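You operate a simulated robot arm through the tools that you are given. There is no shell and no other tool. Be economical: measure what you need, move in short steps, check, and stop when the job is done.

Carry out the task below with a simulated two-armed robot. There is one attempt and no reset: what you move stays moved.

JOB
Hold the blue bowl on the island top steady with one hand, lift the walnut out of it with the other and set it down on the island top.

It is judged by the outcome, as a careful person would: the job done as asked, and still so three seconds after it is handed in. It fails if anything else is knocked over, pushed out of place, dropped, spilled or broken.

ROBOT AND FRAMES
Two 7-joint arms with two-finger parallel grippers on one trunk, on a base that drives. Base frame: it is fixed to the floor where the robot stands at the start and does not move with it; the origin is under the middle of the robot, x ahead of it, y to its left, z up. Readings come in m, degrees, newtons and seconds.
The left shoulder is at the start at [0.07, 0.177, 1.145], the right one opposite. With the tool pointing down near the work surface each hand reaches from about 0.3 to 0.74 m from the robot's upright axis, wherever it stands, measured 20 degrees to its own side. Places, roughly: blue bowl (13x13x6 cm) [0.7, -0.1, 0.9]; island top [1.3, -0.1, 0.9]. Payload 3.43 kg a hand.
Tool frame (each hand has its own): the origin (TCP) lies between the finger pads and is the grasp point; the fingertips stand 0.03 m ahead of it; z points along the fingers, y is the line along which they close. Largest opening 0.094 m; finger width 0.028, thickness 0.01; the body of the gripper, 0.05 by 0.096 m, starts 0.055 m behind the TCP.
Orientation is told as [roll, pitch, yaw] about the base's x, y, z axes, in that order, counted from this pose: with the fingers straight down and closing along the base's y, the tool's x points along the base's -x, its y along +y and its z along -z.

CONTROLS
- The arms move only by the tool jog_arm. It takes "left_commands", "right_commands" or both (then of equal length, played together; a hand with none holds still); each is a list of rows, each a list of 7 numbers: the shift along the tool's x, y, z in cm, then the turn, a rotation vector about the tool's x, y, z in degrees, then the gripper command, from -1 (shut) to 1 (fully open), values between in proportion. In form: [[tx, ty, tz, ax, ay, az, hand], ...]. A call has 1 to 10 rows; each row shifts and turns the commanded pose from where the row before left it, along the tool's axes as they then stand. A row lasts 0.2 s, in which the tool goes at most 0.05 m and 8.6 degrees; a call with a longer step from one row to the next is refused whole, and so is a gripper value outside its range. Where a pose cannot be reached the arm comes as near as it can. A force on the tool above 40 N (or 10 N above the force at the start of the call, whichever is more), or a blocked arm, ends the call early, and 0.2 s more pass. Each finger travels about 0.153 m/s and halts on what it meets, pressing with about 31 N; the grip force reading is that of the motor and also rises with nothing between the fingers. The clock runs only during rows and for 0.2 s after the last one: add rows that do not move to give the fingers time. The reply holds the time, the measured pose of the TCP, the force on the tool along the base axes, the opening and the grip force, in the units named above and with some noise, with the torque about the TCP (base axes, N m) and any sound that the robot's microphone picked up.
- Cameras (640 x 400 px; columns grow to the right, rows downward): "scene" is now at [0.1329, 0.014, 1.4581]; the picture's right is [0.17, -0.98, 0.00], its down [-0.63, -0.11, -0.77] and it looks along [0.76, 0.13, -0.64] (base axes); focal length 256 px, centre (320, 200). "left" rides on the left gripper at [0.076, -0.014, -0.103] in its tool frame; the picture's right is [0.18, 0.98, 0.00], its down [-0.75, 0.14, -0.64] and it looks along [-0.63, 0.12, 0.77] (tool axes); focal length 243 px, centre (320, 200). "right" rides on the right gripper at [0.076, 0.014, -0.102] in its tool frame; the picture's right is [-0.18, 0.98, 0.00], its down [-0.75, -0.14, -0.64] and it looks along [-0.63, -0.12, 0.77] (tool axes); focal length 243 px, centre (320, 200). There is no depth. A picture from a camera that has moved, and an enlarged one, comes with that camera's place and axes in the base frame and with its lens.
- capture(camera): a new picture of that camera. The clock stands still meanwhile.
- slide_trunk(by): slides the trunk up (or, below 0, down) by that many m; the arms and the scene camera ride with it, the base frame stays. It gives what a move gives, with no picture.
- drive_base(legs): drives the robot by 1 to 6 legs, each [ahead, turn to the left] in m and degrees, along the robot's own axes; the way and the turn of a leg run together, so that a leg with both is an arc; at most 1.5 m and 180 degrees a leg. The arms and the cameras ride along, it lands a little off, and it stops where it bumps. It gives what a move gives.
- aim_head(pan, tilt): turns the head with the scene camera to pan (to the left, within 86 degrees either way) and tilt (down, from -29 to 69), counted from straight ahead of the robot. It gives what a move gives.
- close_up(camera, box): a new picture of the part [left, top, right, bottom] of that camera's present view, enlarged. The clock stands still meanwhile.
- sign_off(): hands the job in; it is judged then, once.

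Work in short steps. Places have to be worked out from the pictures, the camera data and where the tool is seen: move nearer, look again, correct. Check each grasp and each placing, and mend what went wrong. You have 120 turns and 100 pictures in all, those below and enlarged ones among them. Open the grippers and draw the arms clear of the work before you hand the job in, unless the task says otherwise; then end with one line.

The tools are called after "Call:" by a JSON object that holds its "name" and its "arguments". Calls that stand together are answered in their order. jog_arm: Moves the arms, as the interface text tells. Its arguments: {"type":"object","properties":{"left_commands":{"type":"array"},"right_commands":{"type":"array"}},"required":[]} The other tools are called the same way: slide_trunk (by) slides the trunk up or down; drive_base (legs) drives the base; aim_head (pan, tilt) turns the head that bears the scene camera; capture (camera) takes a picture; close_up (camera, box) takes an enlarged picture of a part of a camera's view; sign_off () hands the job in.

At the start:

```text
t: 0.0
left_eef_pos: [0.547, 0.2114, 1.1507]
left_ee_rot: [0.0, 0.0, 0.0]
left_force: [-0.7, 1.1, 0.7]
left_torque: [0.02, 0.02, -0.03]
left_gripper_width: 0.0939
left_gripper_force: 0.1
right_eef_pos: [0.4517, -0.1947, 1.1772]
right_ee_rot: [0.0, 0.0, -0.1]
right_force: [0.5, -0.2, 0.0]
right_torque: [-0.02, 0.0, 0.01]
right_gripper_width: 0.0939
right_gripper_force: 0.1
trunk travel left (down, up): [-0.725, 0.115]
robot x, y, heading: [0.0039, 0.0019, -0.0]
head pan, tilt: [9.9, 39.5]
```

scene: 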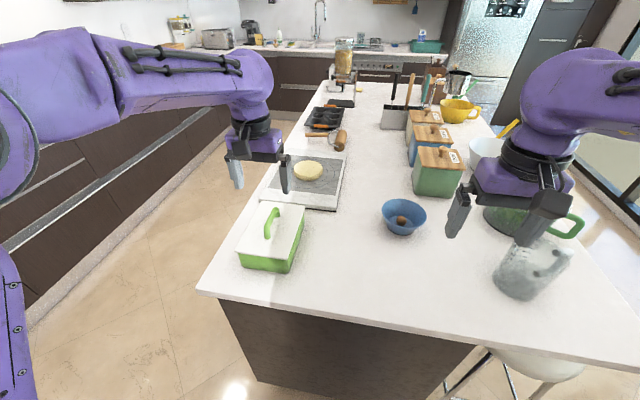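
right: 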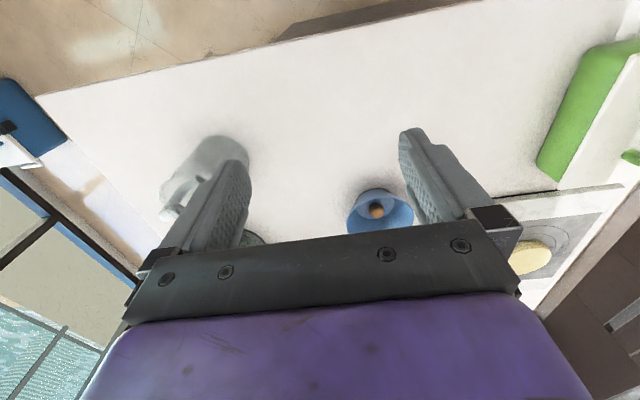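
left: 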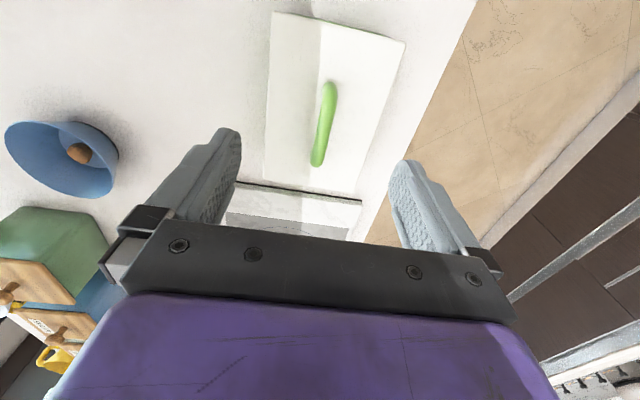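

The bowl appears to be near (0.72, -0.13), with the walnut inside. I'll enlarge it to measure more precisely.

Call:
{"name": "close_up", "arguments": {"camera": "scene", "box": [360, 180, 456, 240]}}

Call:
{"name": "close_up", "arguments": {"camera": "right", "box": [320, 170, 432, 240]}}

```text
6.67 times, centred on (408, 210) of scene
camera zoom: at [0.1329, 0.014, 1.4581], right [0.17, -0.98, 0.0], down [-0.63, -0.11, -0.77], along [0.76, 0.13, -0.64], focal length 1710 px, centre (-267, 133)
```

zoom: 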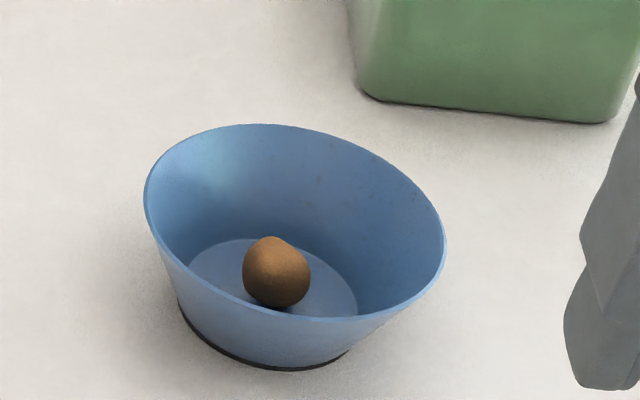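

```text
5.71 times, centred on (376, 205) of right
camera zoom: at [0.3746, -0.1815, 1.2792], right [0.18, 0.98, 0.0], down [0.75, -0.14, 0.64], along [0.63, -0.12, -0.77], focal length 1386 px, centre (0, 171)
```

zoom: 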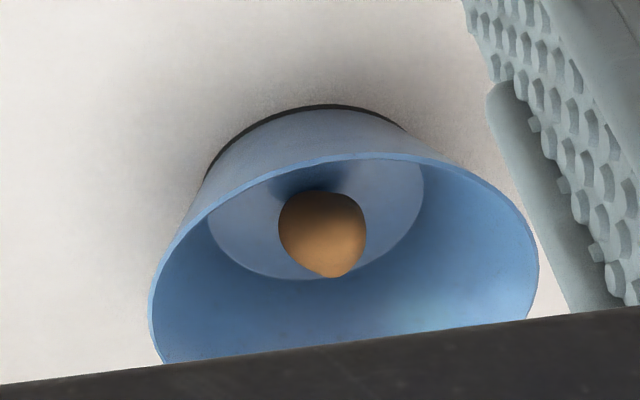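

Both views put the walnut at about (0.716, -0.132, 0.92) and the bowl centre at about (0.712, -0.131), with a rim radius of about 0.065. The left hand will pinch the rim on the +y side, tilted along the wall. First I'll bring it above that spot while turning the right hand so its fingers close along x.

Call:
{"name": "jog_arm", "arguments": {"left_commands": [[-2.36, -3.62, 0, 0, 0, 0, -0.15], [-2.36, -3.62, 0, 0, 0, 0, -0.15], [-2.36, -3.62, 0, 0, 0, 0, -0.15], [-2.36, -3.62, 0, 0, 0, 0, -0.15], [-2.36, -3.62, 0, 0, 0, 0, -0.15], [-2.36, -3.62, 0, 0, 0, 0, -0.15], [-2.36, -3.62, 0, 0, 0, 0, -0.15], [0, 0, 0, 7.33, 0, 0, -0.15], [0, 0, 0, 7.33, 0, 0, -0.15], [0, 0, 0, 7.33, 0, 0, -0.15]], "right_commands": [[0, 0, 0, 0, 0, -8.5, -0.1], [0, 0, 0, 0, 0, -8.5, -0.1], [0, 0, 0, 0, 0, -8.5, -0.1], [0, 0, 0, 0, 0, -8.5, -0.1], [0, 0, 0, 0, 0, -8.5, -0.1], [0, 0, 0, 0, 0, -8.5, -0.1], [0, 0, 0, 0, 0, -8.5, -0.1], [0, 0, 0, 0, 0, -8.5, -0.1], [0, 0, 0, 0, 0, -8.5, -0.1], [0, 0, 0, 0, 0, -8.5, -0.1]]}}

```text
t: 2.2
left_eef_pos: [0.6376, 0.0569, 1.142]
left_ee_rot: [-22.2, 0.0, 0.0]
left_force: [0.4, -0.5, -0.1]
left_torque: [-0.02, -0.02, 0.04]
left_gripper_width: 0.04
left_gripper_force: 0.1
left hand out of reach, approached as far as the arm can: row 4, 5, 6, 7
right_eef_pos: [0.4516, -0.195, 1.1763]
right_ee_rot: [0.0, 0.1, 85.2]
right_force: [0.1, -0.1, 0.8]
right_torque: [-0.01, 0.01, -0.01]
right_gripper_width: 0.0423
right_gripper_force: 0.0
trunk travel left (down, up): [-0.725, 0.115]
robot x, y, heading: [-0.0008, -0.0005, -0.0]
head pan, tilt: [9.9, 39.5]
```

The left hand runs out of reach there, so I'll bring the base 0.12 m closer. The arms are well above everything on the island.

Call:
{"name": "drive_base", "arguments": {"legs": [[0.12, 0]]}}

```text
t: 3.4
left_eef_pos: [0.7553, 0.0565, 1.1422]
left_ee_rot: [-22.0, -0.1, -0.1]
left_force: [-0.3, -0.2, -0.6]
left_torque: [0.0, 0.05, -0.01]
left_gripper_width: 0.0402
left_gripper_force: 0.0
right_eef_pos: [0.5705, -0.1946, 1.1773]
right_ee_rot: [0.0, 0.0, 85.0]
right_force: [0.1, 0.1, 0.1]
right_torque: [0.0, -0.04, 0.02]
right_gripper_width: 0.0422
right_gripper_force: 0.0
trunk travel left (down, up): [-0.725, 0.115]
robot x, y, heading: [0.1212, 0.0001, -0.0]
head pan, tilt: [9.9, 39.5]
```

Reach is fine now. I'll bring the left hand to the pre-grasp point behind the rim along the tilted axis, then look.

Call:
{"name": "jog_arm", "arguments": {"left_commands": [[1.08, -1.14, 3.48, 0, 0, 0, -0.15], [1.08, -1.14, 3.48, 0, 0, 0, -0.15], [1.08, -1.14, 3.48, 0, 0, 0, -0.15], [1.08, -1.14, 3.48, 0, 0, 0, -0.15], [0, 0, 0, 0, 0, 0, -0.15]], "right_commands": [[0, 0, 0, 0, 0, -5, -0.1], [0, 0, 0, 0, 0, 0, -0.1], [0, 0, 0, 0, 0, 0, -0.1], [0, 0, 0, 0, 0, 0, -0.1], [0, 0, 0, 0, 0, 0, -0.1]]}}

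Call:
{"name": "capture", "arguments": {"camera": "left"}}

Call:
{"name": "capture", "arguments": {"camera": "scene"}}

```text
t: 4.6
left_eef_pos: [0.7125, -0.0405, 1.0288]
left_ee_rot: [-22.0, 0.1, -0.1]
left_force: [-0.6, 0.5, 0.2]
left_torque: [0.01, 0.01, 0.02]
left_gripper_width: 0.0401
left_gripper_force: 0.0
right_eef_pos: [0.5704, -0.1947, 1.1772]
right_ee_rot: [0.1, 0.0, 89.9]
right_force: [-0.8, 0.5, -0.6]
right_torque: [-0.02, -0.01, 0.09]
right_gripper_width: 0.0422
right_gripper_force: 0.2
trunk travel left (down, up): [-0.725, 0.115]
robot x, y, heading: [0.1178, 0.0017, 0.5]
head pan, tilt: [9.9, 39.5]
```

```text
94 pictures are left
camera left: at [0.6365, -0.0147, 1.1305], right [-0.18, 0.91, -0.37], down [0.75, 0.37, 0.54], along [0.63, -0.18, -0.75], focal length 243 px, centre (320, 200)
```

left: 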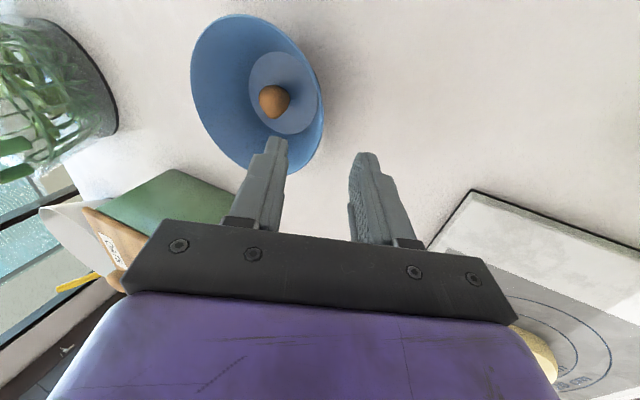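

```text
93 pictures are left
camera scene: at [0.2523, 0.0147, 1.4581], right [0.17, -0.98, 0.0], down [-0.63, -0.11, -0.77], along [0.76, 0.13, -0.64], focal length 256 px, centre (320, 200)
```

scene: 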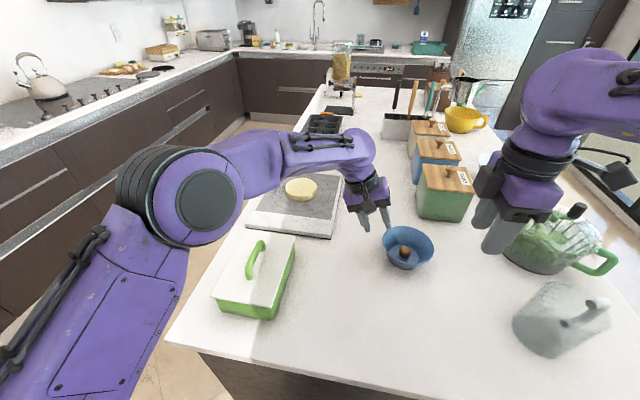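

Everything agrees with the estimate: the walnut is at about (0.72, -0.132). I'll zoom in on the rim and fingertips before going down.

Call:
{"name": "close_up", "arguments": {"camera": "left", "box": [180, 0, 404, 140]}}

Call:
{"name": "close_up", "arguments": {"camera": "scene", "box": [344, 190, 456, 275]}}

```text
2.86 times, centred on (292, 70) of left
camera zoom: at [0.6365, -0.0147, 1.1305], right [-0.18, 0.91, -0.37], down [0.75, 0.37, 0.54], along [0.63, -0.18, -0.75], focal length 693 px, centre (400, 571)
```

zoom: 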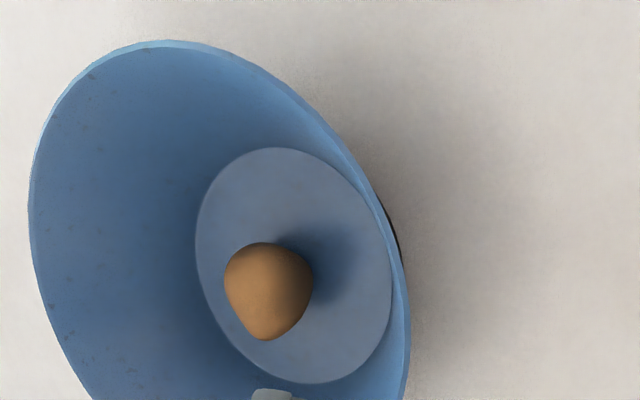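

```text
4.71 times, centred on (400, 232) of scene
camera zoom: at [0.2523, 0.0147, 1.4581], right [0.17, -0.98, 0.0], down [-0.63, -0.11, -0.77], along [0.76, 0.13, -0.64], focal length 1207 px, centre (-56, 47)
```

zoom: 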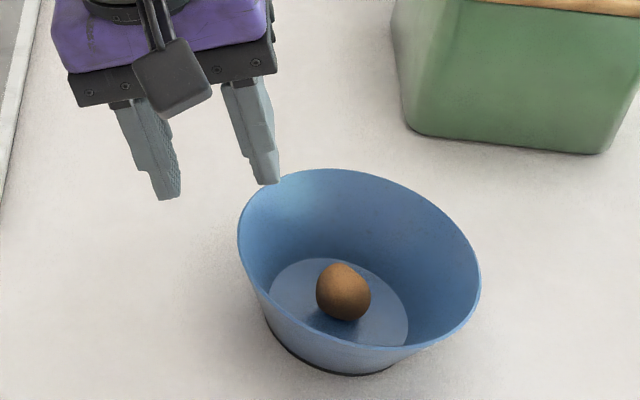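

Fitting the rim gives a centre of about (0.716, -0.130) and a radius of about 0.064. I'll slide the left fingers along the wall so they straddle it, still open.

Call:
{"name": "jog_arm", "arguments": {"left_commands": [[-0.35, 0.1, 2.0, 0, 0, 0, -0.15], [0, 0, 2.0, 0, 0, 0, -0.15], [0, 0, 1.8, 0, 0, 0, -0.15], [0, 0, 1.26, 0, 0, 0, -0.15], [0, 0, 0, 0, 0, 0, -0.15]]}}

Call:
{"name": "close_up", "arguments": {"camera": "scene", "box": [344, 190, 456, 275]}}

Call:
{"name": "capture", "arguments": {"camera": "left"}}

```text
t: 5.8
left_eef_pos: [0.7163, -0.0652, 0.9638]
left_ee_rot: [-22.0, 0.0, 0.0]
left_force: [0.1, -0.1, -0.3]
left_torque: [0.0, -0.01, 0.04]
left_gripper_width: 0.04
left_gripper_force: 0.1
right_eef_pos: [0.5694, -0.1948, 1.1765]
right_ee_rot: [-0.1, 0.1, 90.0]
right_force: [-0.3, -0.1, -0.8]
right_torque: [0.01, 0.0, 0.0]
right_gripper_width: 0.0425
right_gripper_force: 0.1
trunk travel left (down, up): [-0.725, 0.115]
robot x, y, heading: [0.1195, 0.0016, -0.0]
head pan, tilt: [9.9, 39.5]
```

```text
4.71 times, centred on (400, 232) of scene
camera zoom: at [0.252, 0.0143, 1.4581], right [0.17, -0.98, 0.0], down [-0.63, -0.11, -0.77], along [0.76, 0.13, -0.64], focal length 1207 px, centre (-56, 47)
```

zoom: 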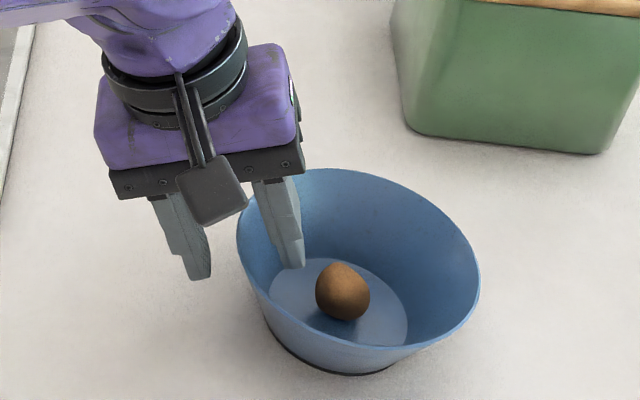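

```text
89 pictures are left
camera left: at [0.6408, -0.0399, 1.0657], right [-0.18, 0.91, -0.37], down [0.75, 0.37, 0.54], along [0.63, -0.18, -0.75], focal length 243 px, centre (320, 200)
```

left: 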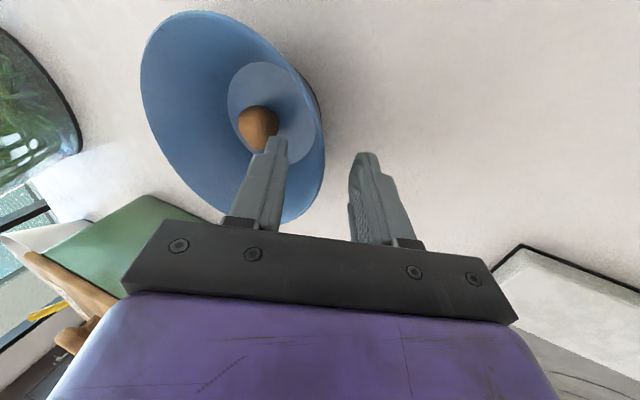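

The fingers straddle the rim and it sits midway between them. I'll close in stages.

Call:
{"name": "jog_arm", "arguments": {"left_commands": [[0, 0, 0, 0, 0, 0, -0.4], [0, 0, 0, 0, 0, 0, -0.6], [0, 0, 0, 0, 0, 0, -0.75], [0, 0, 0, 0, 0, 0, -0.75]]}}

Call:
{"name": "close_up", "arguments": {"camera": "left", "box": [180, 60, 404, 240]}}

Call:
{"name": "close_up", "arguments": {"camera": "scene", "box": [344, 190, 456, 275]}}

```text
t: 6.8
left_eef_pos: [0.7172, -0.0657, 0.9637]
left_ee_rot: [-22.0, -0.1, 0.0]
left_force: [-0.2, -1.1, -0.4]
left_torque: [-0.03, 0.04, -0.02]
left_gripper_width: 0.0123
left_gripper_force: 0.3
right_eef_pos: [0.5711, -0.1946, 1.1763]
right_ee_rot: [0.0, 0.1, 90.0]
right_force: [-0.3, -1.3, -0.4]
right_torque: [-0.01, 0.0, -0.01]
right_gripper_width: 0.0424
right_gripper_force: 0.0
trunk travel left (down, up): [-0.725, 0.115]
robot x, y, heading: [0.1203, 0.0023, 0.1]
head pan, tilt: [9.9, 39.5]
```

```text
2.22 times, centred on (292, 150) of left
camera zoom: at [0.6408, -0.0402, 1.0657], right [-0.18, 0.91, -0.37], down [0.75, 0.37, 0.54], along [0.63, -0.18, -0.75], focal length 539 px, centre (382, 311)
```

zoom: 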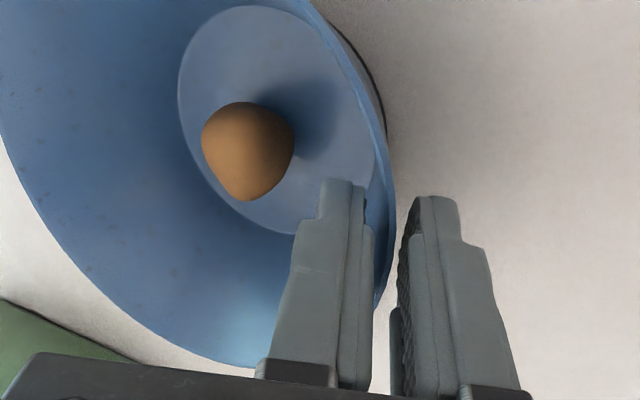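

```text
4.71 times, centred on (400, 232) of scene
camera zoom: at [0.2521, 0.0139, 1.4581], right [0.17, -0.98, 0.0], down [-0.63, -0.11, -0.77], along [0.76, 0.13, -0.64], focal length 1207 px, centre (-56, 47)
```

zoom: 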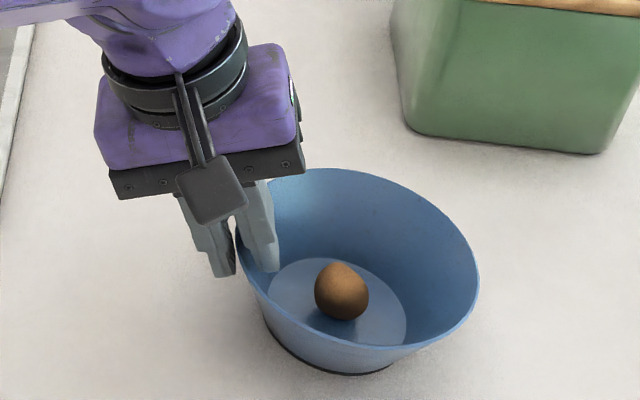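

The wall sits about 1.5 mm nearer the inner finger, so I'll shift the hand slightly inward and close.

Call:
{"name": "jog_arm", "arguments": {"left_commands": [[0, -0.15, 0, 0, 0, 0, -0.75], [0, 0, 0, 0, 0, 0, -0.85], [0, 0, 0, 0, 0, 0, -0.92], [0, 0, 0, 0, 0, 0, -1], [0, 0, 0, 0, 0, 0, -1]]}}

Call:
{"name": "close_up", "arguments": {"camera": "scene", "box": [344, 190, 456, 275]}}

```text
t: 8.0
left_eef_pos: [0.7159, -0.0666, 0.9655]
left_ee_rot: [-22.1, -0.1, 0.1]
left_force: [-1.7, -3.3, 5.0]
left_torque: [-0.61, -0.25, -0.19]
left_gripper_width: 0.0059
left_gripper_force: 31.2
right_eef_pos: [0.5702, -0.1954, 1.1764]
right_ee_rot: [-0.1, 0.1, 90.0]
right_force: [0.0, 0.2, 0.3]
right_torque: [0.0, 0.0, 0.0]
right_gripper_width: 0.0423
right_gripper_force: 0.0
trunk travel left (down, up): [-0.725, 0.115]
robot x, y, heading: [0.1167, 0.0001, -0.5]
head pan, tilt: [9.9, 39.5]
```

```text
4.71 times, centred on (400, 232) of scene
camera zoom: at [0.2511, 0.0135, 1.4583], right [0.17, -0.98, 0.0], down [-0.63, -0.11, -0.77], along [0.76, 0.13, -0.64], focal length 1207 px, centre (-56, 47)
```

zoom: 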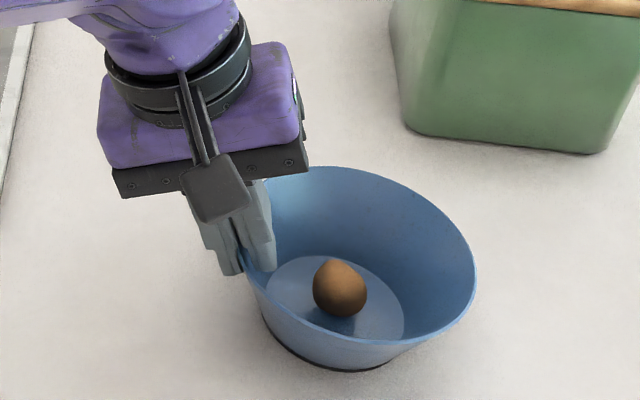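

The bowl is gripped firmly with its opening at 5.9 mm and has barely moved. Next, the right hand goes above the walnut, tilted 10° away from the left one.

Call:
{"name": "jog_arm", "arguments": {"right_commands": [[-0.95, -3.7, 0, 0, 0, 0, -0.1], [-0.95, -3.7, 0, 0, 0, 0, -0.1], [-0.95, -3.7, 0, 0, 0, 0, -0.1], [-0.95, -3.7, 0, 0, 0, 0, -0.1], [0, 0, 0, 0, -5, 0, -0.1], [0, 0, 0, 0, -5, 0, -0.1], [0, 0, 0, 0, 0, 0, -0.1]], "left_commands": [[0, 0, 0, 0, 0, 0, -1], [0, 0, 0, 0, 0, 0, -1], [0, 0, 0, 0, 0, 0, -1], [0, 0, 0, 0, 0, 0, -1], [0, 0, 0, 0, 0, 0, -1], [0, 0, 0, 0, 0, 0, -1], [0, 0, 0, 0, 0, 0, -1]]}}

Call:
{"name": "capture", "arguments": {"camera": "right"}}

Call:
{"name": "capture", "arguments": {"camera": "scene"}}

```text
t: 9.6
left_eef_pos: [0.7163, -0.066, 0.9664]
left_ee_rot: [-21.9, -0.1, 0.2]
left_force: [0.7, -0.5, 7.2]
left_torque: [-0.48, -0.44, 0.05]
left_gripper_width: 0.0061
left_gripper_force: 30.9
right_eef_pos: [0.7185, -0.1568, 1.178]
right_ee_rot: [-0.1, -10.1, 90.0]
right_force: [-0.2, 1.0, -0.2]
right_torque: [-0.01, 0.0, -0.01]
right_gripper_width: 0.0425
right_gripper_force: 0.1
trunk travel left (down, up): [-0.725, 0.115]
robot x, y, heading: [0.119, 0.0014, 0.1]
head pan, tilt: [9.9, 39.5]
```

```text
85 pictures are left
camera right: at [0.7032, -0.2499, 1.265], right [-0.98, 0.18, 0.03], down [0.14, 0.63, 0.76], along [0.12, 0.76, -0.64], focal length 243 px, centre (320, 200)
```

right: 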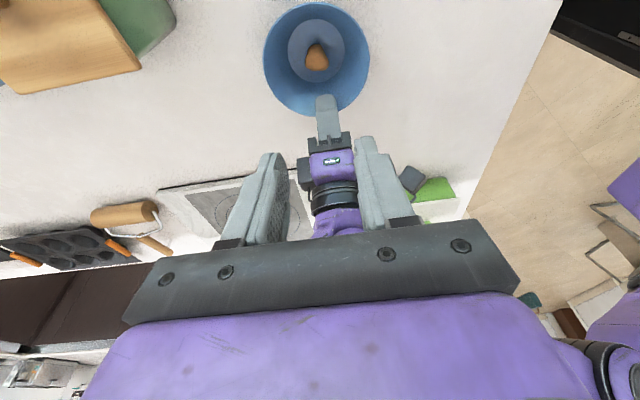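

```text
84 pictures are left
camera scene: at [0.2512, 0.0143, 1.4582], right [0.17, -0.98, 0.0], down [-0.63, -0.11, -0.77], along [0.76, 0.13, -0.64], focal length 256 px, centre (320, 200)
```

scene: 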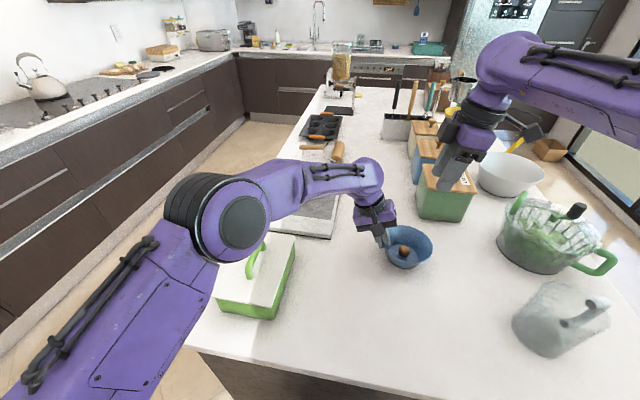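

The tilt went the right way and the bowl is still held. I'll zoom in on the walnut from both cameras for final aim.

Call:
{"name": "close_up", "arguments": {"camera": "right", "box": [250, 0, 386, 120]}}

Call:
{"name": "close_up", "arguments": {"camera": "scene", "box": [344, 190, 456, 275]}}

```text
3.33 times, centred on (318, 60) of right
camera zoom: at [0.7032, -0.2499, 1.265], right [-0.98, 0.18, 0.03], down [0.14, 0.63, 0.76], along [0.12, 0.76, -0.64], focal length 809 px, centre (327, 667)
```

zoom: 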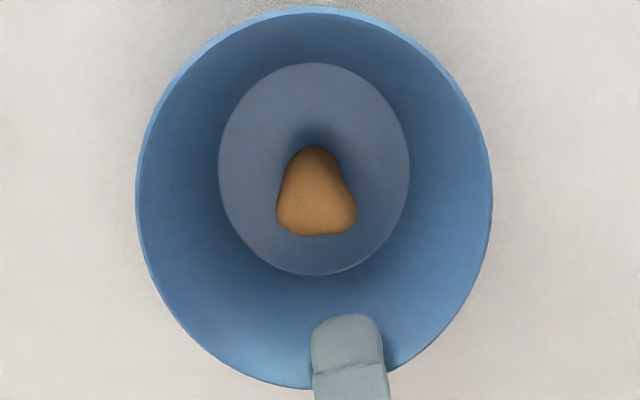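

```text
4.71 times, centred on (400, 232) of scene
camera zoom: at [0.2512, 0.0143, 1.4582], right [0.17, -0.98, 0.0], down [-0.63, -0.11, -0.77], along [0.76, 0.13, -0.64], focal length 1207 px, centre (-56, 47)
```

zoom: 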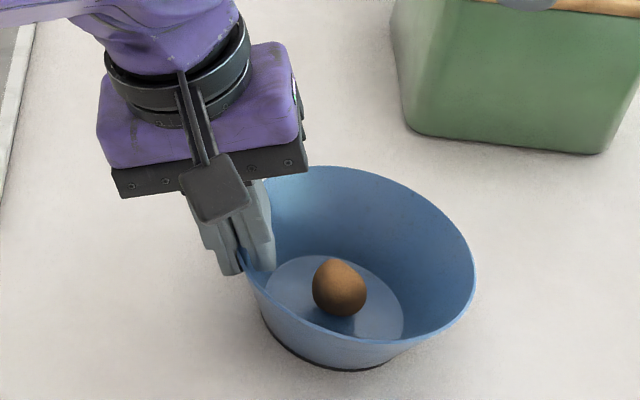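

The walnut is about 32 mm wide and sits at about (0.719, -0.128). I'll lower the right hand along its axis, stopping just above the walnut to check.

Call:
{"name": "jog_arm", "arguments": {"right_commands": [[0.42, 0, 4.5, 0, 0, 0, -0.02], [0.42, 0, 4.5, 0, 0, 0, -0.02], [0.42, 0, 4.5, 0, 0, 0, -0.02], [0.4, 0, 3.5, 0, 0, 0, -0.02], [0, 0, 1.5, 0, 0, 0, -0.02], [0, 0, 0, 0, 0, 0, -0.02]], "left_commands": [[0, 0, 0, 0, 0, 0, -1], [0, 0, 0, 0, 0, 0, -1], [0, 0, 0, 0, 0, 0, -1], [0, 0, 0, 0, 0, 0, -1], [0, 0, 0, 0, 0, 0, -1], [0, 0, 0, 0, 0, 0, -1]]}}

Call:
{"name": "capture", "arguments": {"camera": "right"}}

Call:
{"name": "close_up", "arguments": {"camera": "scene", "box": [344, 160, 488, 275]}}

```text
t: 11.0
left_eef_pos: [0.717, -0.0658, 0.9655]
left_ee_rot: [-22.0, -0.1, 0.1]
left_force: [0.6, 0.7, 8.5]
left_torque: [-0.54, -0.54, 0.08]
left_gripper_width: 0.006
left_gripper_force: 31.0
right_eef_pos: [0.7177, -0.141, 0.9927]
right_ee_rot: [-0.1, -10.0, 90.1]
right_force: [-0.7, 0.1, -0.6]
right_torque: [0.01, 0.02, -0.02]
right_gripper_width: 0.0463
right_gripper_force: 0.1
trunk travel left (down, up): [-0.725, 0.115]
robot x, y, heading: [0.1173, -0.0003, -0.0]
head pan, tilt: [9.9, 39.5]
```

```text
81 pictures are left
camera right: at [0.7028, -0.2347, 1.0791], right [-0.98, 0.18, 0.03], down [0.14, 0.63, 0.76], along [0.12, 0.75, -0.65], focal length 243 px, centre (320, 200)
```

right: 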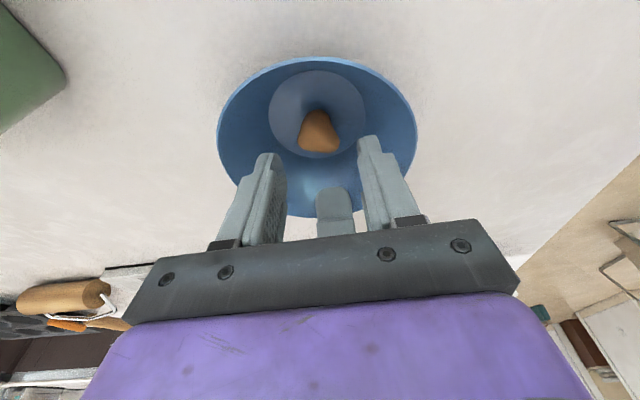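

```text
3.48 times, centred on (416, 218) of scene
camera zoom: at [0.2511, 0.0143, 1.4582], right [0.17, -0.98, 0.0], down [-0.63, -0.11, -0.77], along [0.76, 0.13, -0.64], focal length 892 px, centre (-14, 139)
```

zoom: 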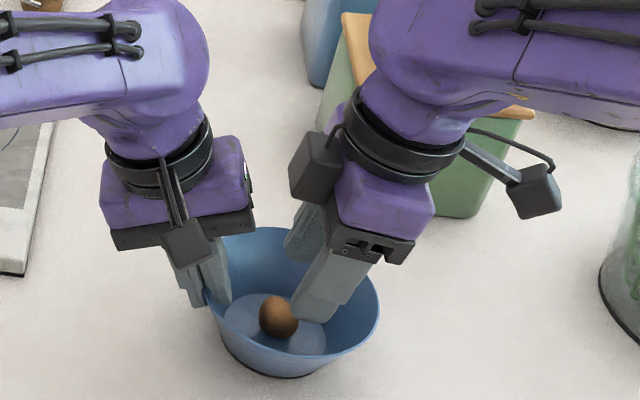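

The right wrist has a small box on the side facing the left gripper. I'll tilt the right hand 8° more away for clearance, go down partway and recheck.

Call:
{"name": "jog_arm", "arguments": {"right_commands": [[0, 0, 0, 0, -4, 0, -0.02], [0, 0, 0, 0, -4, 0, -0.02], [1.0, -0.13, 0, 0, 0, 0, -0.02], [0, 0, 1.3, 0, 0, 0, -0.02], [0, 0, 1.2, 0, 0, 0, -0.02], [0, 0, 0, 0, 0, 0, -0.02]], "left_commands": [[0, 0, 0, 0, 0, 0, -1], [0, 0, 0, 0, 0, 0, -1], [0, 0, 0, 0, 0, 0, -1], [0, 0, 0, 0, 0, 0, -1], [0, 0, 0, 0, 0, 0, -1], [0, 0, 0, 0, 0, 0, -1]]}}

Call:
{"name": "close_up", "arguments": {"camera": "right", "box": [200, 50, 440, 250]}}

Call:
{"name": "close_up", "arguments": {"camera": "scene", "box": [344, 160, 488, 275]}}

Call:
{"name": "capture", "arguments": {"camera": "left"}}

```text
t: 12.4
left_eef_pos: [0.7171, -0.0647, 0.9651]
left_ee_rot: [-21.9, 0.0, 0.1]
left_force: [1.4, -0.4, 8.2]
left_torque: [-0.59, -0.51, 0.05]
left_gripper_width: 0.0061
left_gripper_force: 30.8
right_eef_pos: [0.7203, -0.1425, 0.9648]
right_ee_rot: [-0.2, -18.0, 90.1]
right_force: [-0.1, 0.1, -0.3]
right_torque: [-0.01, 0.03, -0.06]
right_gripper_width: 0.0458
right_gripper_force: 0.1
trunk travel left (down, up): [-0.725, 0.115]
robot x, y, heading: [0.1193, -0.0019, -0.2]
head pan, tilt: [9.9, 39.5]
```

```text
2.00 times, centred on (320, 150) of right
camera zoom: at [0.7049, -0.2473, 1.039], right [-0.98, 0.17, 0.06], down [0.14, 0.52, 0.84], along [0.12, 0.84, -0.53], focal length 485 px, centre (320, 300)
```

zoom: 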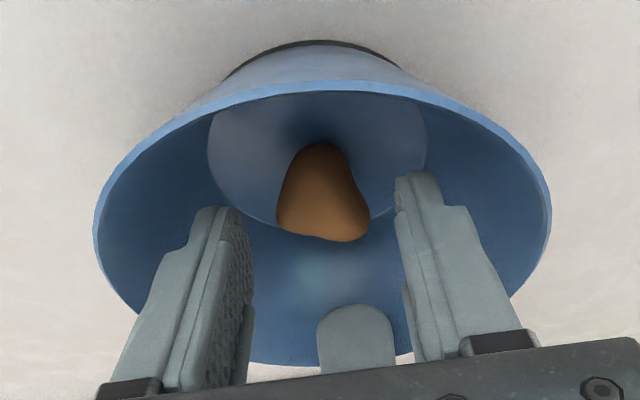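

```text
3.48 times, centred on (416, 218) of scene
camera zoom: at [0.251, 0.0143, 1.4582], right [0.17, -0.98, 0.0], down [-0.63, -0.11, -0.77], along [0.76, 0.13, -0.64], focal length 892 px, centre (-14, 139)
```

zoom: 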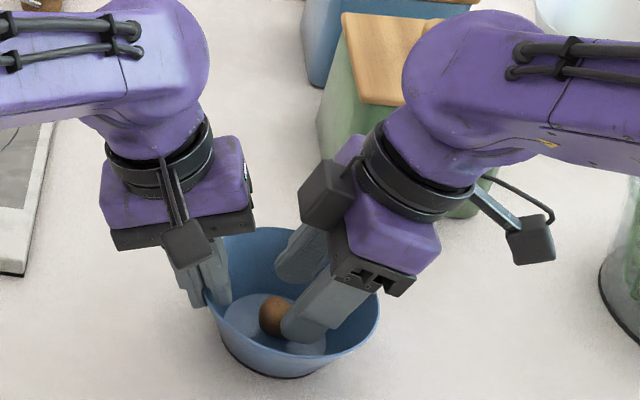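

```text
77 pictures are left
camera left: at [0.6403, -0.0411, 1.0668], right [-0.18, 0.91, -0.37], down [0.75, 0.37, 0.54], along [0.63, -0.18, -0.75], focal length 243 px, centre (320, 200)
```

left: 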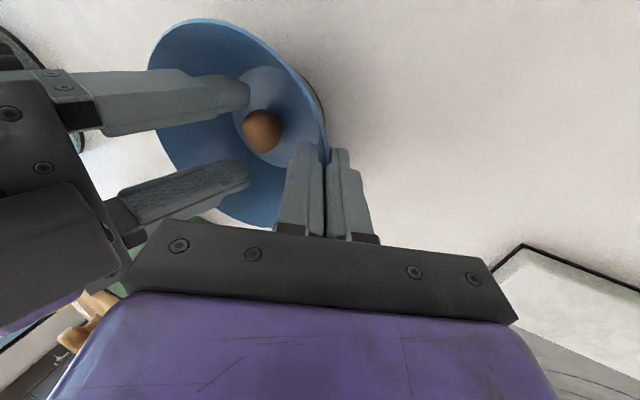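

The fingers are centred on the walnut and the hands stay clear of each other. I'll go down the last 2.4 cm, still open.

Call:
{"name": "jog_arm", "arguments": {"right_commands": [[0, 0, 0.8, 0, 0, 0, -0.02], [0, 0, 0.8, 0, 0, 0, -0.02], [0, 0, 0.8, 0, 0, 0, -0.02], [0, 0, 0, 0, 0, 0, -0.02]], "left_commands": [[0, 0, 0, 0, 0, 0, -1], [0, 0, 0, 0, 0, 0, -1], [0, 0, 0, 0, 0, 0, -1], [0, 0, 0, 0, 0, 0, -1]]}}

Call:
{"name": "close_up", "arguments": {"camera": "right", "box": [200, 50, 440, 250]}}

Call:
{"name": "close_up", "arguments": {"camera": "left", "box": [120, 0, 344, 240]}}

```text
t: 13.4
left_eef_pos: [0.7164, -0.0643, 0.9637]
left_ee_rot: [-22.0, -0.2, 0.1]
left_force: [0.8, 0.7, 8.2]
left_torque: [-0.54, -0.48, 0.01]
left_gripper_width: 0.0061
left_gripper_force: 30.9
right_eef_pos: [0.7188, -0.134, 0.9416]
right_ee_rot: [-0.1, -18.0, 90.1]
right_force: [-0.2, 0.3, 0.6]
right_torque: [-0.04, 0.02, 0.01]
right_gripper_width: 0.046
right_gripper_force: 0.0
trunk travel left (down, up): [-0.725, 0.115]
robot x, y, heading: [0.119, 0.0021, 0.1]
head pan, tilt: [9.9, 39.5]
```

```text
2.00 times, centred on (320, 150) of right
camera zoom: at [0.7046, -0.2396, 1.0164], right [-0.98, 0.17, 0.06], down [0.14, 0.52, 0.84], along [0.12, 0.84, -0.53], focal length 485 px, centre (320, 300)
```

zoom: 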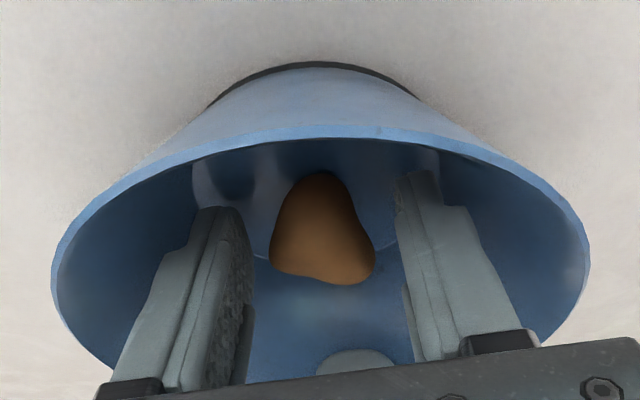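

```text
1.67 times, centred on (232, 120) of left
camera zoom: at [0.6403, -0.0411, 1.0668], right [-0.18, 0.91, -0.37], down [0.75, 0.37, 0.54], along [0.63, -0.18, -0.75], focal length 404 px, centre (467, 333)
```

zoom: 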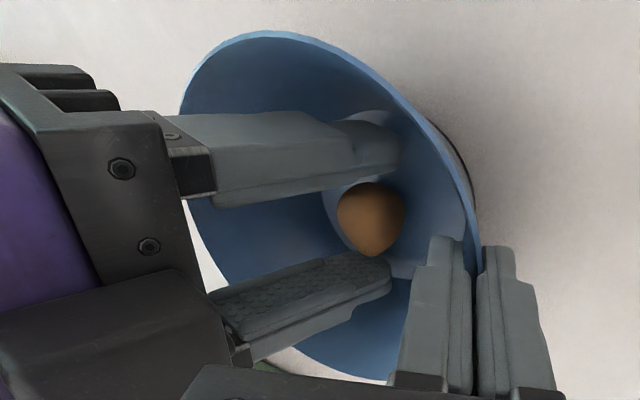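

The fingers straddle the walnut with no contact forces. I'll close on it.

Call:
{"name": "jog_arm", "arguments": {"right_commands": [[0, 0, 0, 0, 0, 0, -0.2], [0, 0, 0, 0, 0, 0, -0.35], [0, 0, 0, 0, 0, 0, -0.5], [0, 0, 0, 0, 0, 0, -0.7], [0, 0, 0, 0, 0, 0, -1], [0, 0, 0, 0, 0, 0, -1]], "left_commands": [[0, 0, 0, 0, 0, 0, -1], [0, 0, 0, 0, 0, 0, -1], [0, 0, 0, 0, 0, 0, -1], [0, 0, 0, 0, 0, 0, -1], [0, 0, 0, 0, 0, 0, -1], [0, 0, 0, 0, 0, 0, -1]]}}

Call:
{"name": "close_up", "arguments": {"camera": "right", "box": [200, 50, 440, 250]}}

Call:
{"name": "close_up", "arguments": {"camera": "left", "box": [120, 0, 344, 240]}}

```text
t: 14.8
left_eef_pos: [0.7162, -0.0657, 0.9658]
left_ee_rot: [-22.0, -0.1, 0.0]
left_force: [1.4, -0.7, 6.5]
left_torque: [-0.54, -0.41, -0.03]
left_gripper_width: 0.0058
left_gripper_force: 31.1
right_eef_pos: [0.7196, -0.1335, 0.9423]
right_ee_rot: [-0.1, -18.0, 90.1]
right_force: [-0.8, 0.5, -0.6]
right_torque: [0.02, -0.03, 0.02]
right_gripper_width: 0.029
right_gripper_force: 31.0
trunk travel left (down, up): [-0.725, 0.115]
robot x, y, heading: [0.122, 0.0029, -0.1]
head pan, tilt: [9.9, 39.5]
```

```text
2.00 times, centred on (320, 150) of right
camera zoom: at [0.7045, -0.2398, 1.0164], right [-0.98, 0.17, 0.06], down [0.14, 0.52, 0.84], along [0.12, 0.84, -0.53], focal length 485 px, centre (320, 300)
```

zoom: 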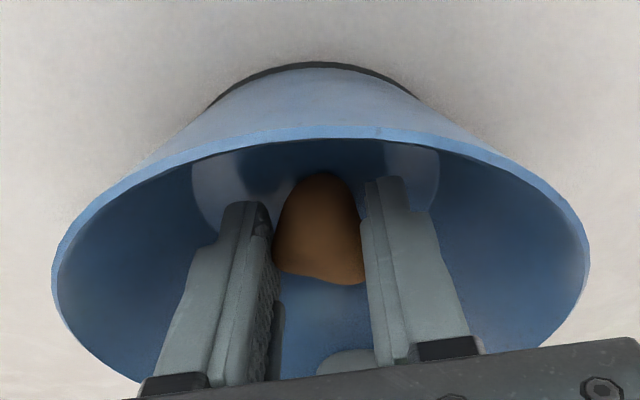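

```text
1.67 times, centred on (232, 120) of left
camera zoom: at [0.6403, -0.0412, 1.0668], right [-0.18, 0.91, -0.37], down [0.75, 0.37, 0.54], along [0.63, -0.18, -0.75], focal length 404 px, centre (467, 333)
```

zoom: 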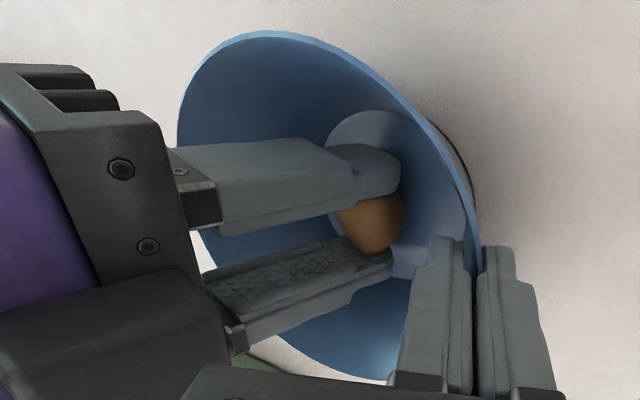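

The walnut is gripped (29 mm, 31 N). I'll lift it slowly back along the tool axis while the left hand keeps holding the bowl.

Call:
{"name": "jog_arm", "arguments": {"right_commands": [[0, 0, -0.5, 0, 0, 0, -1], [0, 0, -1, 0, 0, 0, -1], [0, 0, -1.5, 0, 0, 0, -1], [0, 0, -2, 0, 0, 0, -1], [0, 0, -2.5, 0, 0, 0, -1], [0, 0, -2.5, 0, 0, 0, -1], [0, 0, -2, 0, 0, 0, -1], [0, 0, 0, 0, 0, 0, -1]], "left_commands": [[0, 0, 0, 0, 0, 0, -1], [0, 0, 0, 0, 0, 0, -1], [0, 0, 0, 0, 0, 0, -1], [0, 0, 0, 0, 0, 0, -1], [0, 0, 0, 0, 0, 0, -1], [0, 0, 0, 0, 0, 0, -1], [0, 0, 0, 0, 0, 0, -1], [0, 0, 0, 0, 0, 0, -1]]}}

Call:
{"name": "capture", "arguments": {"camera": "right"}}

Call:
{"name": "capture", "arguments": {"camera": "scene"}}

```text
t: 16.6
left_eef_pos: [0.7152, -0.0665, 0.9662]
left_ee_rot: [-21.9, -0.1, -0.1]
left_force: [-0.2, -1.0, 6.5]
left_torque: [-0.52, -0.31, -0.04]
left_gripper_width: 0.006
left_gripper_force: 31.2
right_eef_pos: [0.719, -0.1719, 1.0569]
right_ee_rot: [-0.1, -18.0, 90.1]
right_force: [-0.3, 0.5, -0.1]
right_torque: [0.01, 0.0, 0.02]
right_gripper_width: 0.0288
right_gripper_force: 31.0
trunk travel left (down, up): [-0.725, 0.115]
robot x, y, heading: [0.1188, 0.0042, -0.2]
head pan, tilt: [9.9, 39.5]
```

```text
72 pictures are left
camera right: at [0.7044, -0.2768, 1.1309], right [-0.98, 0.17, 0.06], down [0.14, 0.52, 0.84], along [0.12, 0.84, -0.53], focal length 243 px, centre (320, 200)
```

right: 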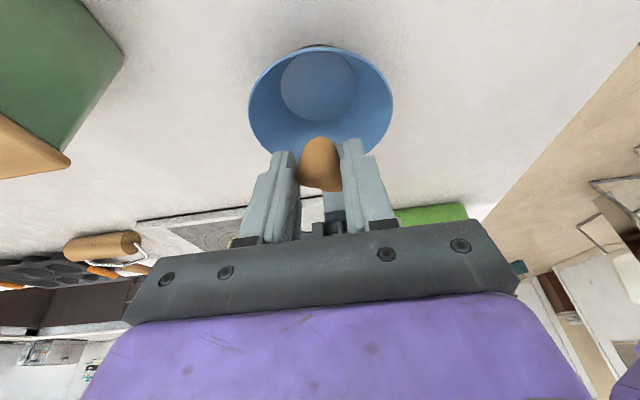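

```text
71 pictures are left
camera scene: at [0.2511, 0.0142, 1.4582], right [0.17, -0.98, 0.0], down [-0.63, -0.11, -0.77], along [0.76, 0.13, -0.64], focal length 256 px, centre (320, 200)
```

scene: 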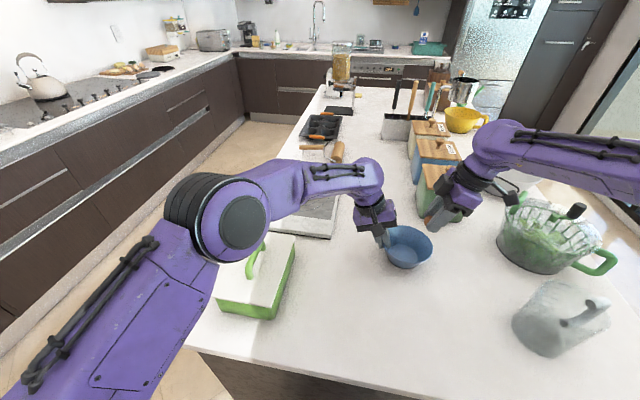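

The walnut is out and the bowl is steady. I'll carry the walnut to an open spot near (0.60, -0.20), keeping the same tilt, and go down to just above the surface.

Call:
{"name": "jog_arm", "arguments": {"right_commands": [[0.67, 2.98, -0.22, 0, 0, 0, -1], [0.67, 2.98, -0.22, 0, 0, 0, -1], [0.67, 2.98, -0.22, 0, 0, 0, -1], [0.67, 2.98, -0.22, 0, 0, 0, -1], [0.8, 0, 2.47, 0, 0, 0, -1], [0.8, 0, 2.47, 0, 0, 0, -1], [0.8, 0, 2.47, 0, 0, 0, -1], [0.8, 0, 2.47, 0, 0, 0, -1], [0, 0, 0, 0, 0, 0, -1]], "left_commands": [[0, 0, 0, 0, 0, 0, -1], [0, 0, 0, 0, 0, 0, -1], [0, 0, 0, 0, 0, 0, -1], [0, 0, 0, 0, 0, 0, -1], [0, 0, 0, 0, 0, 0, -1], [0, 0, 0, 0, 0, 0, -1], [0, 0, 0, 0, 0, 0, -1], [0, 0, 0, 0, 0, 0, -1], [0, 0, 0, 0, 0, 0, -1]]}}

Call:
{"name": "capture", "arguments": {"camera": "right"}}

Call:
{"name": "close_up", "arguments": {"camera": "scene", "box": [344, 180, 600, 340]}}

```text
t: 18.6
left_eef_pos: [0.7162, -0.0662, 0.9654]
left_ee_rot: [-22.0, -0.1, 0.2]
left_force: [-3.0, 0.3, 5.9]
left_torque: [-0.43, -0.16, -0.15]
left_gripper_width: 0.0057
left_gripper_force: 31.0
right_eef_pos: [0.6002, -0.1992, 0.9516]
right_ee_rot: [-0.1, -18.1, 90.1]
right_force: [-0.3, -0.5, 0.2]
right_torque: [0.02, -0.02, 0.02]
right_gripper_width: 0.0288
right_gripper_force: 30.9
trunk travel left (down, up): [-0.725, 0.115]
robot x, y, heading: [0.1173, -0.0017, 0.1]
head pan, tilt: [9.9, 39.5]
```

```text
70 pictures are left
camera right: at [0.5851, -0.3048, 1.0264], right [-0.98, 0.17, 0.05], down [0.14, 0.52, 0.84], along [0.12, 0.84, -0.53], focal length 243 px, centre (320, 200)
```

right: 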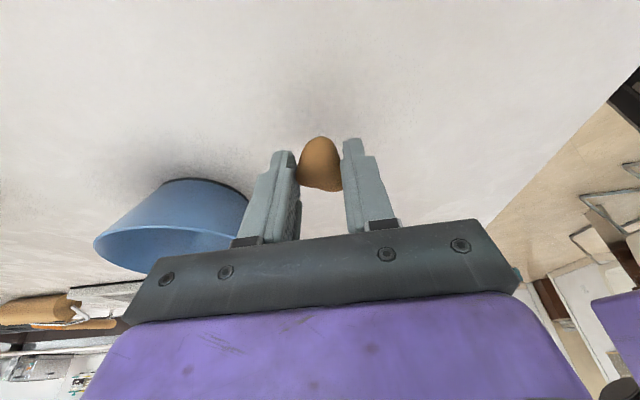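

```text
2.50 times, centred on (472, 260) of scene
camera zoom: at [0.2507, 0.0142, 1.4582], right [0.17, -0.98, 0.0], down [-0.63, -0.11, -0.77], along [0.76, 0.13, -0.64], focal length 641 px, centre (-60, 50)
```

zoom: 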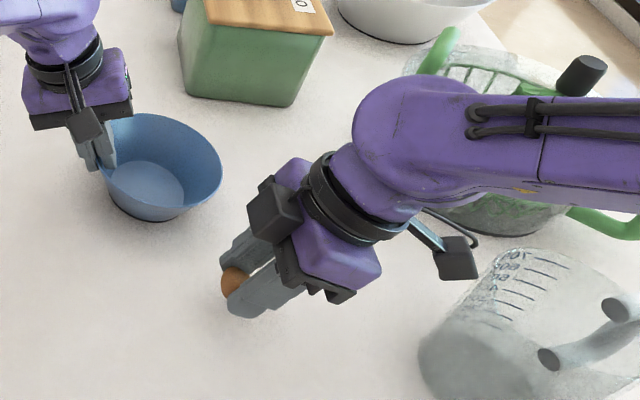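

Next I'll descend straight down in 3 mm steps, feeling for contact.

Call:
{"name": "jog_arm", "arguments": {"right_commands": [[0.093, 0, 0.285, 0, 0, 0, -1], [0.093, 0, 0.285, 0, 0, 0, -1], [0.093, 0, 0.285, 0, 0, 0, -1], [0.062, 0, 0.19, 0, 0, 0, -1], [0, 0, 0, 0, 0, 0, -1]]}}

Call:
{"name": "close_up", "arguments": {"camera": "right", "box": [240, 80, 400, 210]}}

```text
t: 19.8
left_eef_pos: [0.7171, -0.0671, 0.965]
left_ee_rot: [-22.0, -0.1, 0.0]
left_force: [-2.5, 0.8, 5.7]
left_torque: [-0.5, -0.14, -0.19]
left_gripper_width: 0.0057
left_gripper_force: 31.1
right_eef_pos: [0.6009, -0.1996, 0.9423]
right_ee_rot: [0.0, -18.0, 90.1]
right_force: [0.0, 0.2, 0.1]
right_torque: [-0.02, 0.03, 0.0]
right_gripper_width: 0.0288
right_gripper_force: 30.6
trunk travel left (down, up): [-0.725, 0.115]
robot x, y, heading: [0.1199, -0.0036, 0.2]
head pan, tilt: [9.9, 39.5]
```

```text
3.08 times, centred on (320, 145) of right
camera zoom: at [0.5855, -0.3053, 1.0161], right [-0.98, 0.17, 0.06], down [0.14, 0.52, 0.84], along [0.12, 0.84, -0.53], focal length 746 px, centre (320, 369)
```

zoom: 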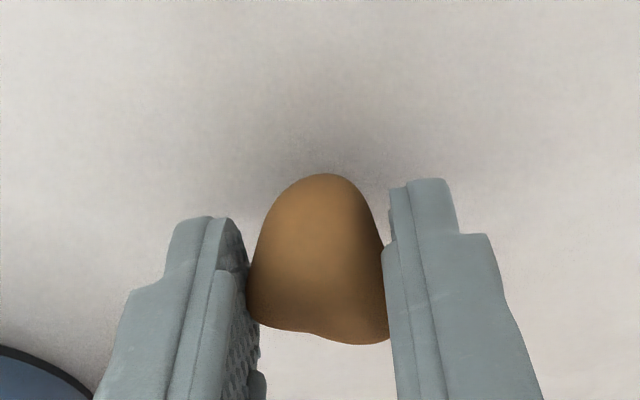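

There's no contact yet, so I'll continue in 1.5 mm steps.

Call:
{"name": "jog_arm", "arguments": {"right_commands": [[0.046, 0, 0.143, 0, 0, 0, -1], [0, 0, 0, 0, 0, 0, -1], [0.046, 0, 0.143, 0, 0, 0, -1], [0, 0, 0, 0, 0, 0, -1]]}}

```text
t: 20.8
left_eef_pos: [0.7168, -0.0658, 0.9654]
left_ee_rot: [-22.0, -0.2, -0.1]
left_force: [-1.4, -0.9, 5.0]
left_torque: [-0.47, -0.13, -0.16]
left_gripper_width: 0.0058
left_gripper_force: 30.7
right_eef_pos: [0.6006, -0.2001, 0.9388]
right_ee_rot: [-0.1, -17.9, 90.1]
right_force: [0.4, -1.1, -1.2]
right_torque: [0.0, -0.01, -0.05]
right_gripper_width: 0.0287
right_gripper_force: 31.0
trunk travel left (down, up): [-0.725, 0.115]
robot x, y, heading: [0.1171, -0.0002, 0.1]
head pan, tilt: [9.9, 39.5]
```

Still free, so another couple of small steps.

Call:
{"name": "jog_arm", "arguments": {"right_commands": [[0.031, 0, 0.095, 0, 0, 0, -1], [0, 0, 0, 0, 0, 0, -1], [0.031, 0, 0.095, 0, 0, 0, -1], [0, 0, 0, 0, 0, 0, -1]]}}

Call:
{"name": "close_up", "arguments": {"camera": "right", "box": [240, 80, 400, 210]}}

Call:
{"name": "close_up", "arguments": {"camera": "scene", "box": [410, 270, 490, 320]}}

```text
t: 21.8
left_eef_pos: [0.7171, -0.0656, 0.9658]
left_ee_rot: [-22.0, -0.2, 0.0]
left_force: [-1.6, 0.1, 5.9]
left_torque: [-0.48, -0.19, -0.13]
left_gripper_width: 0.0057
left_gripper_force: 31.0
right_eef_pos: [0.6014, -0.2001, 0.9366]
right_ee_rot: [-0.2, -18.0, 90.1]
right_force: [0.4, -0.2, 0.0]
right_torque: [-0.01, -0.03, 0.03]
right_gripper_width: 0.0288
right_gripper_force: 30.5
trunk travel left (down, up): [-0.725, 0.115]
robot x, y, heading: [0.1177, 0.001, -0.0]
head pan, tilt: [9.9, 39.5]
```

```text
3.08 times, centred on (320, 145) of right
camera zoom: at [0.5856, -0.3054, 1.011], right [-0.98, 0.17, 0.06], down [0.14, 0.52, 0.84], along [0.12, 0.84, -0.53], focal length 746 px, centre (320, 369)
```

zoom: 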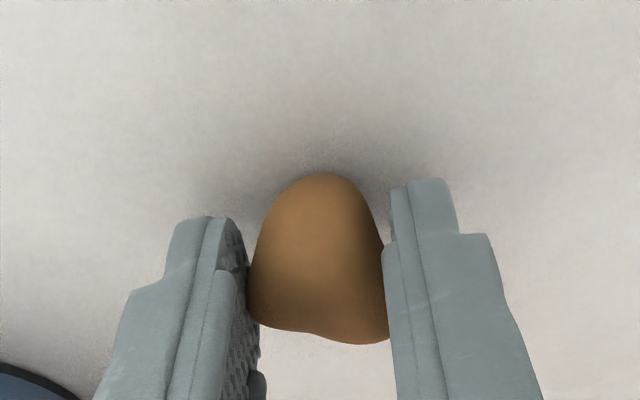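

```text
8.00 times, centred on (450, 295) of scene
camera zoom: at [0.2509, 0.014, 1.4582], right [0.17, -0.98, 0.0], down [-0.63, -0.11, -0.77], along [0.76, 0.13, -0.64], focal length 2052 px, centre (-720, -560)
```

zoom: 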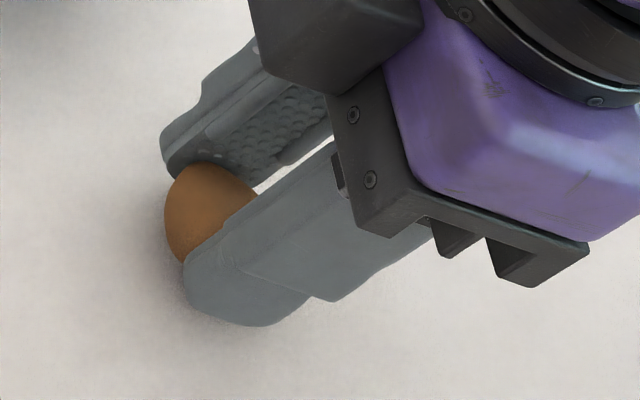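

Contact is close. I'll keep going in 1 mm steps until I feel the surface.

Call:
{"name": "jog_arm", "arguments": {"right_commands": [[0.031, 0, 0.095, 0, 0, 0, -1], [0, 0, 0, 0, 0, 0, -1], [0.031, 0, 0.095, 0, 0, 0, -1], [0, 0, 0, 0, 0, 0, -1]]}}

```text
t: 22.8
left_eef_pos: [0.7161, -0.0658, 0.9655]
left_ee_rot: [-22.0, -0.1, 0.0]
left_force: [1.1, -1.1, 2.2]
left_torque: [-0.24, -0.19, 0.0]
left_gripper_width: 0.0055
left_gripper_force: 31.0
right_eef_pos: [0.5992, -0.2, 0.9362]
right_ee_rot: [-0.4, -18.1, 90.1]
right_force: [0.3, -1.3, 16.6]
right_torque: [0.01, -0.07, 0.0]
right_gripper_width: 0.0287
right_gripper_force: 31.0
trunk travel left (down, up): [-0.725, 0.115]
robot x, y, heading: [0.1159, 0.0011, 0.2]
head pan, tilt: [9.9, 39.5]
```

It has touched down (16.6 N up). I'll relax by 1 mm and open gently.

Call:
{"name": "jog_arm", "arguments": {"right_commands": [[-0.031, 0, -0.095, 0, 0, 0, -1], [0, 0, 0, 0, 0, 0, -0.6], [0, 0, 0, 0, 0, 0, -0.35], [0, 0, 0, 0, 0, 0, -0.3], [0, 0, 0, 0, 0, 0, -0.2], [0, 0, 0, 0, 0, 0, -0.1], [0, 0, 0, 0, 0, 0, 0], [0, 0, 0, 0, 0, 0, 0]]}}

Call:
{"name": "close_up", "arguments": {"camera": "right", "box": [240, 80, 400, 210]}}

Call:
{"name": "close_up", "arguments": {"camera": "scene", "box": [410, 270, 490, 320]}}

```text
t: 24.6
left_eef_pos: [0.7161, -0.0657, 0.9659]
left_ee_rot: [-22.0, -0.1, 0.0]
left_force: [-3.3, 0.1, 6.0]
left_torque: [-0.43, -0.12, -0.18]
left_gripper_width: 0.0059
left_gripper_force: 30.6
right_eef_pos: [0.6001, -0.1998, 0.9358]
right_ee_rot: [-0.1, -18.0, 90.1]
right_force: [-0.4, -0.7, -0.3]
right_torque: [0.01, -0.01, 0.01]
right_gripper_width: 0.0469
right_gripper_force: 0.0
trunk travel left (down, up): [-0.725, 0.115]
robot x, y, heading: [0.1171, 0.0, -0.1]
head pan, tilt: [9.9, 39.5]
```

```text
3.08 times, centred on (320, 145) of right
camera zoom: at [0.5851, -0.3053, 1.0103], right [-0.98, 0.17, 0.05], down [0.14, 0.52, 0.84], along [0.12, 0.84, -0.53], focal length 746 px, centre (320, 369)
```

zoom: 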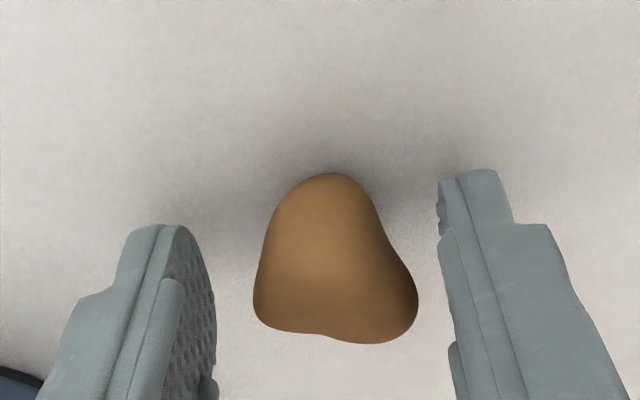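

```text
8.00 times, centred on (450, 295) of scene
camera zoom: at [0.2505, 0.0145, 1.4583], right [0.17, -0.98, 0.0], down [-0.63, -0.11, -0.77], along [0.76, 0.13, -0.64], focal length 2052 px, centre (-720, -560)
```

zoom: 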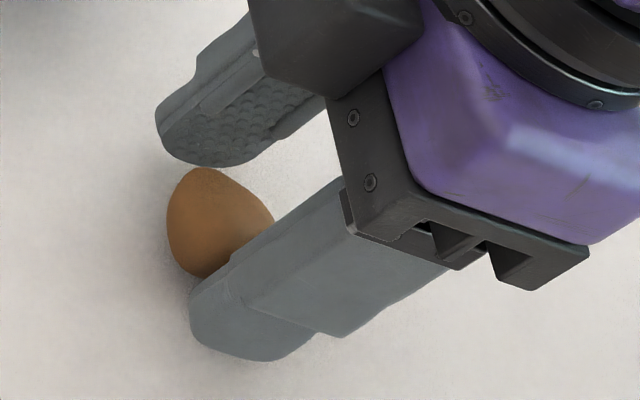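

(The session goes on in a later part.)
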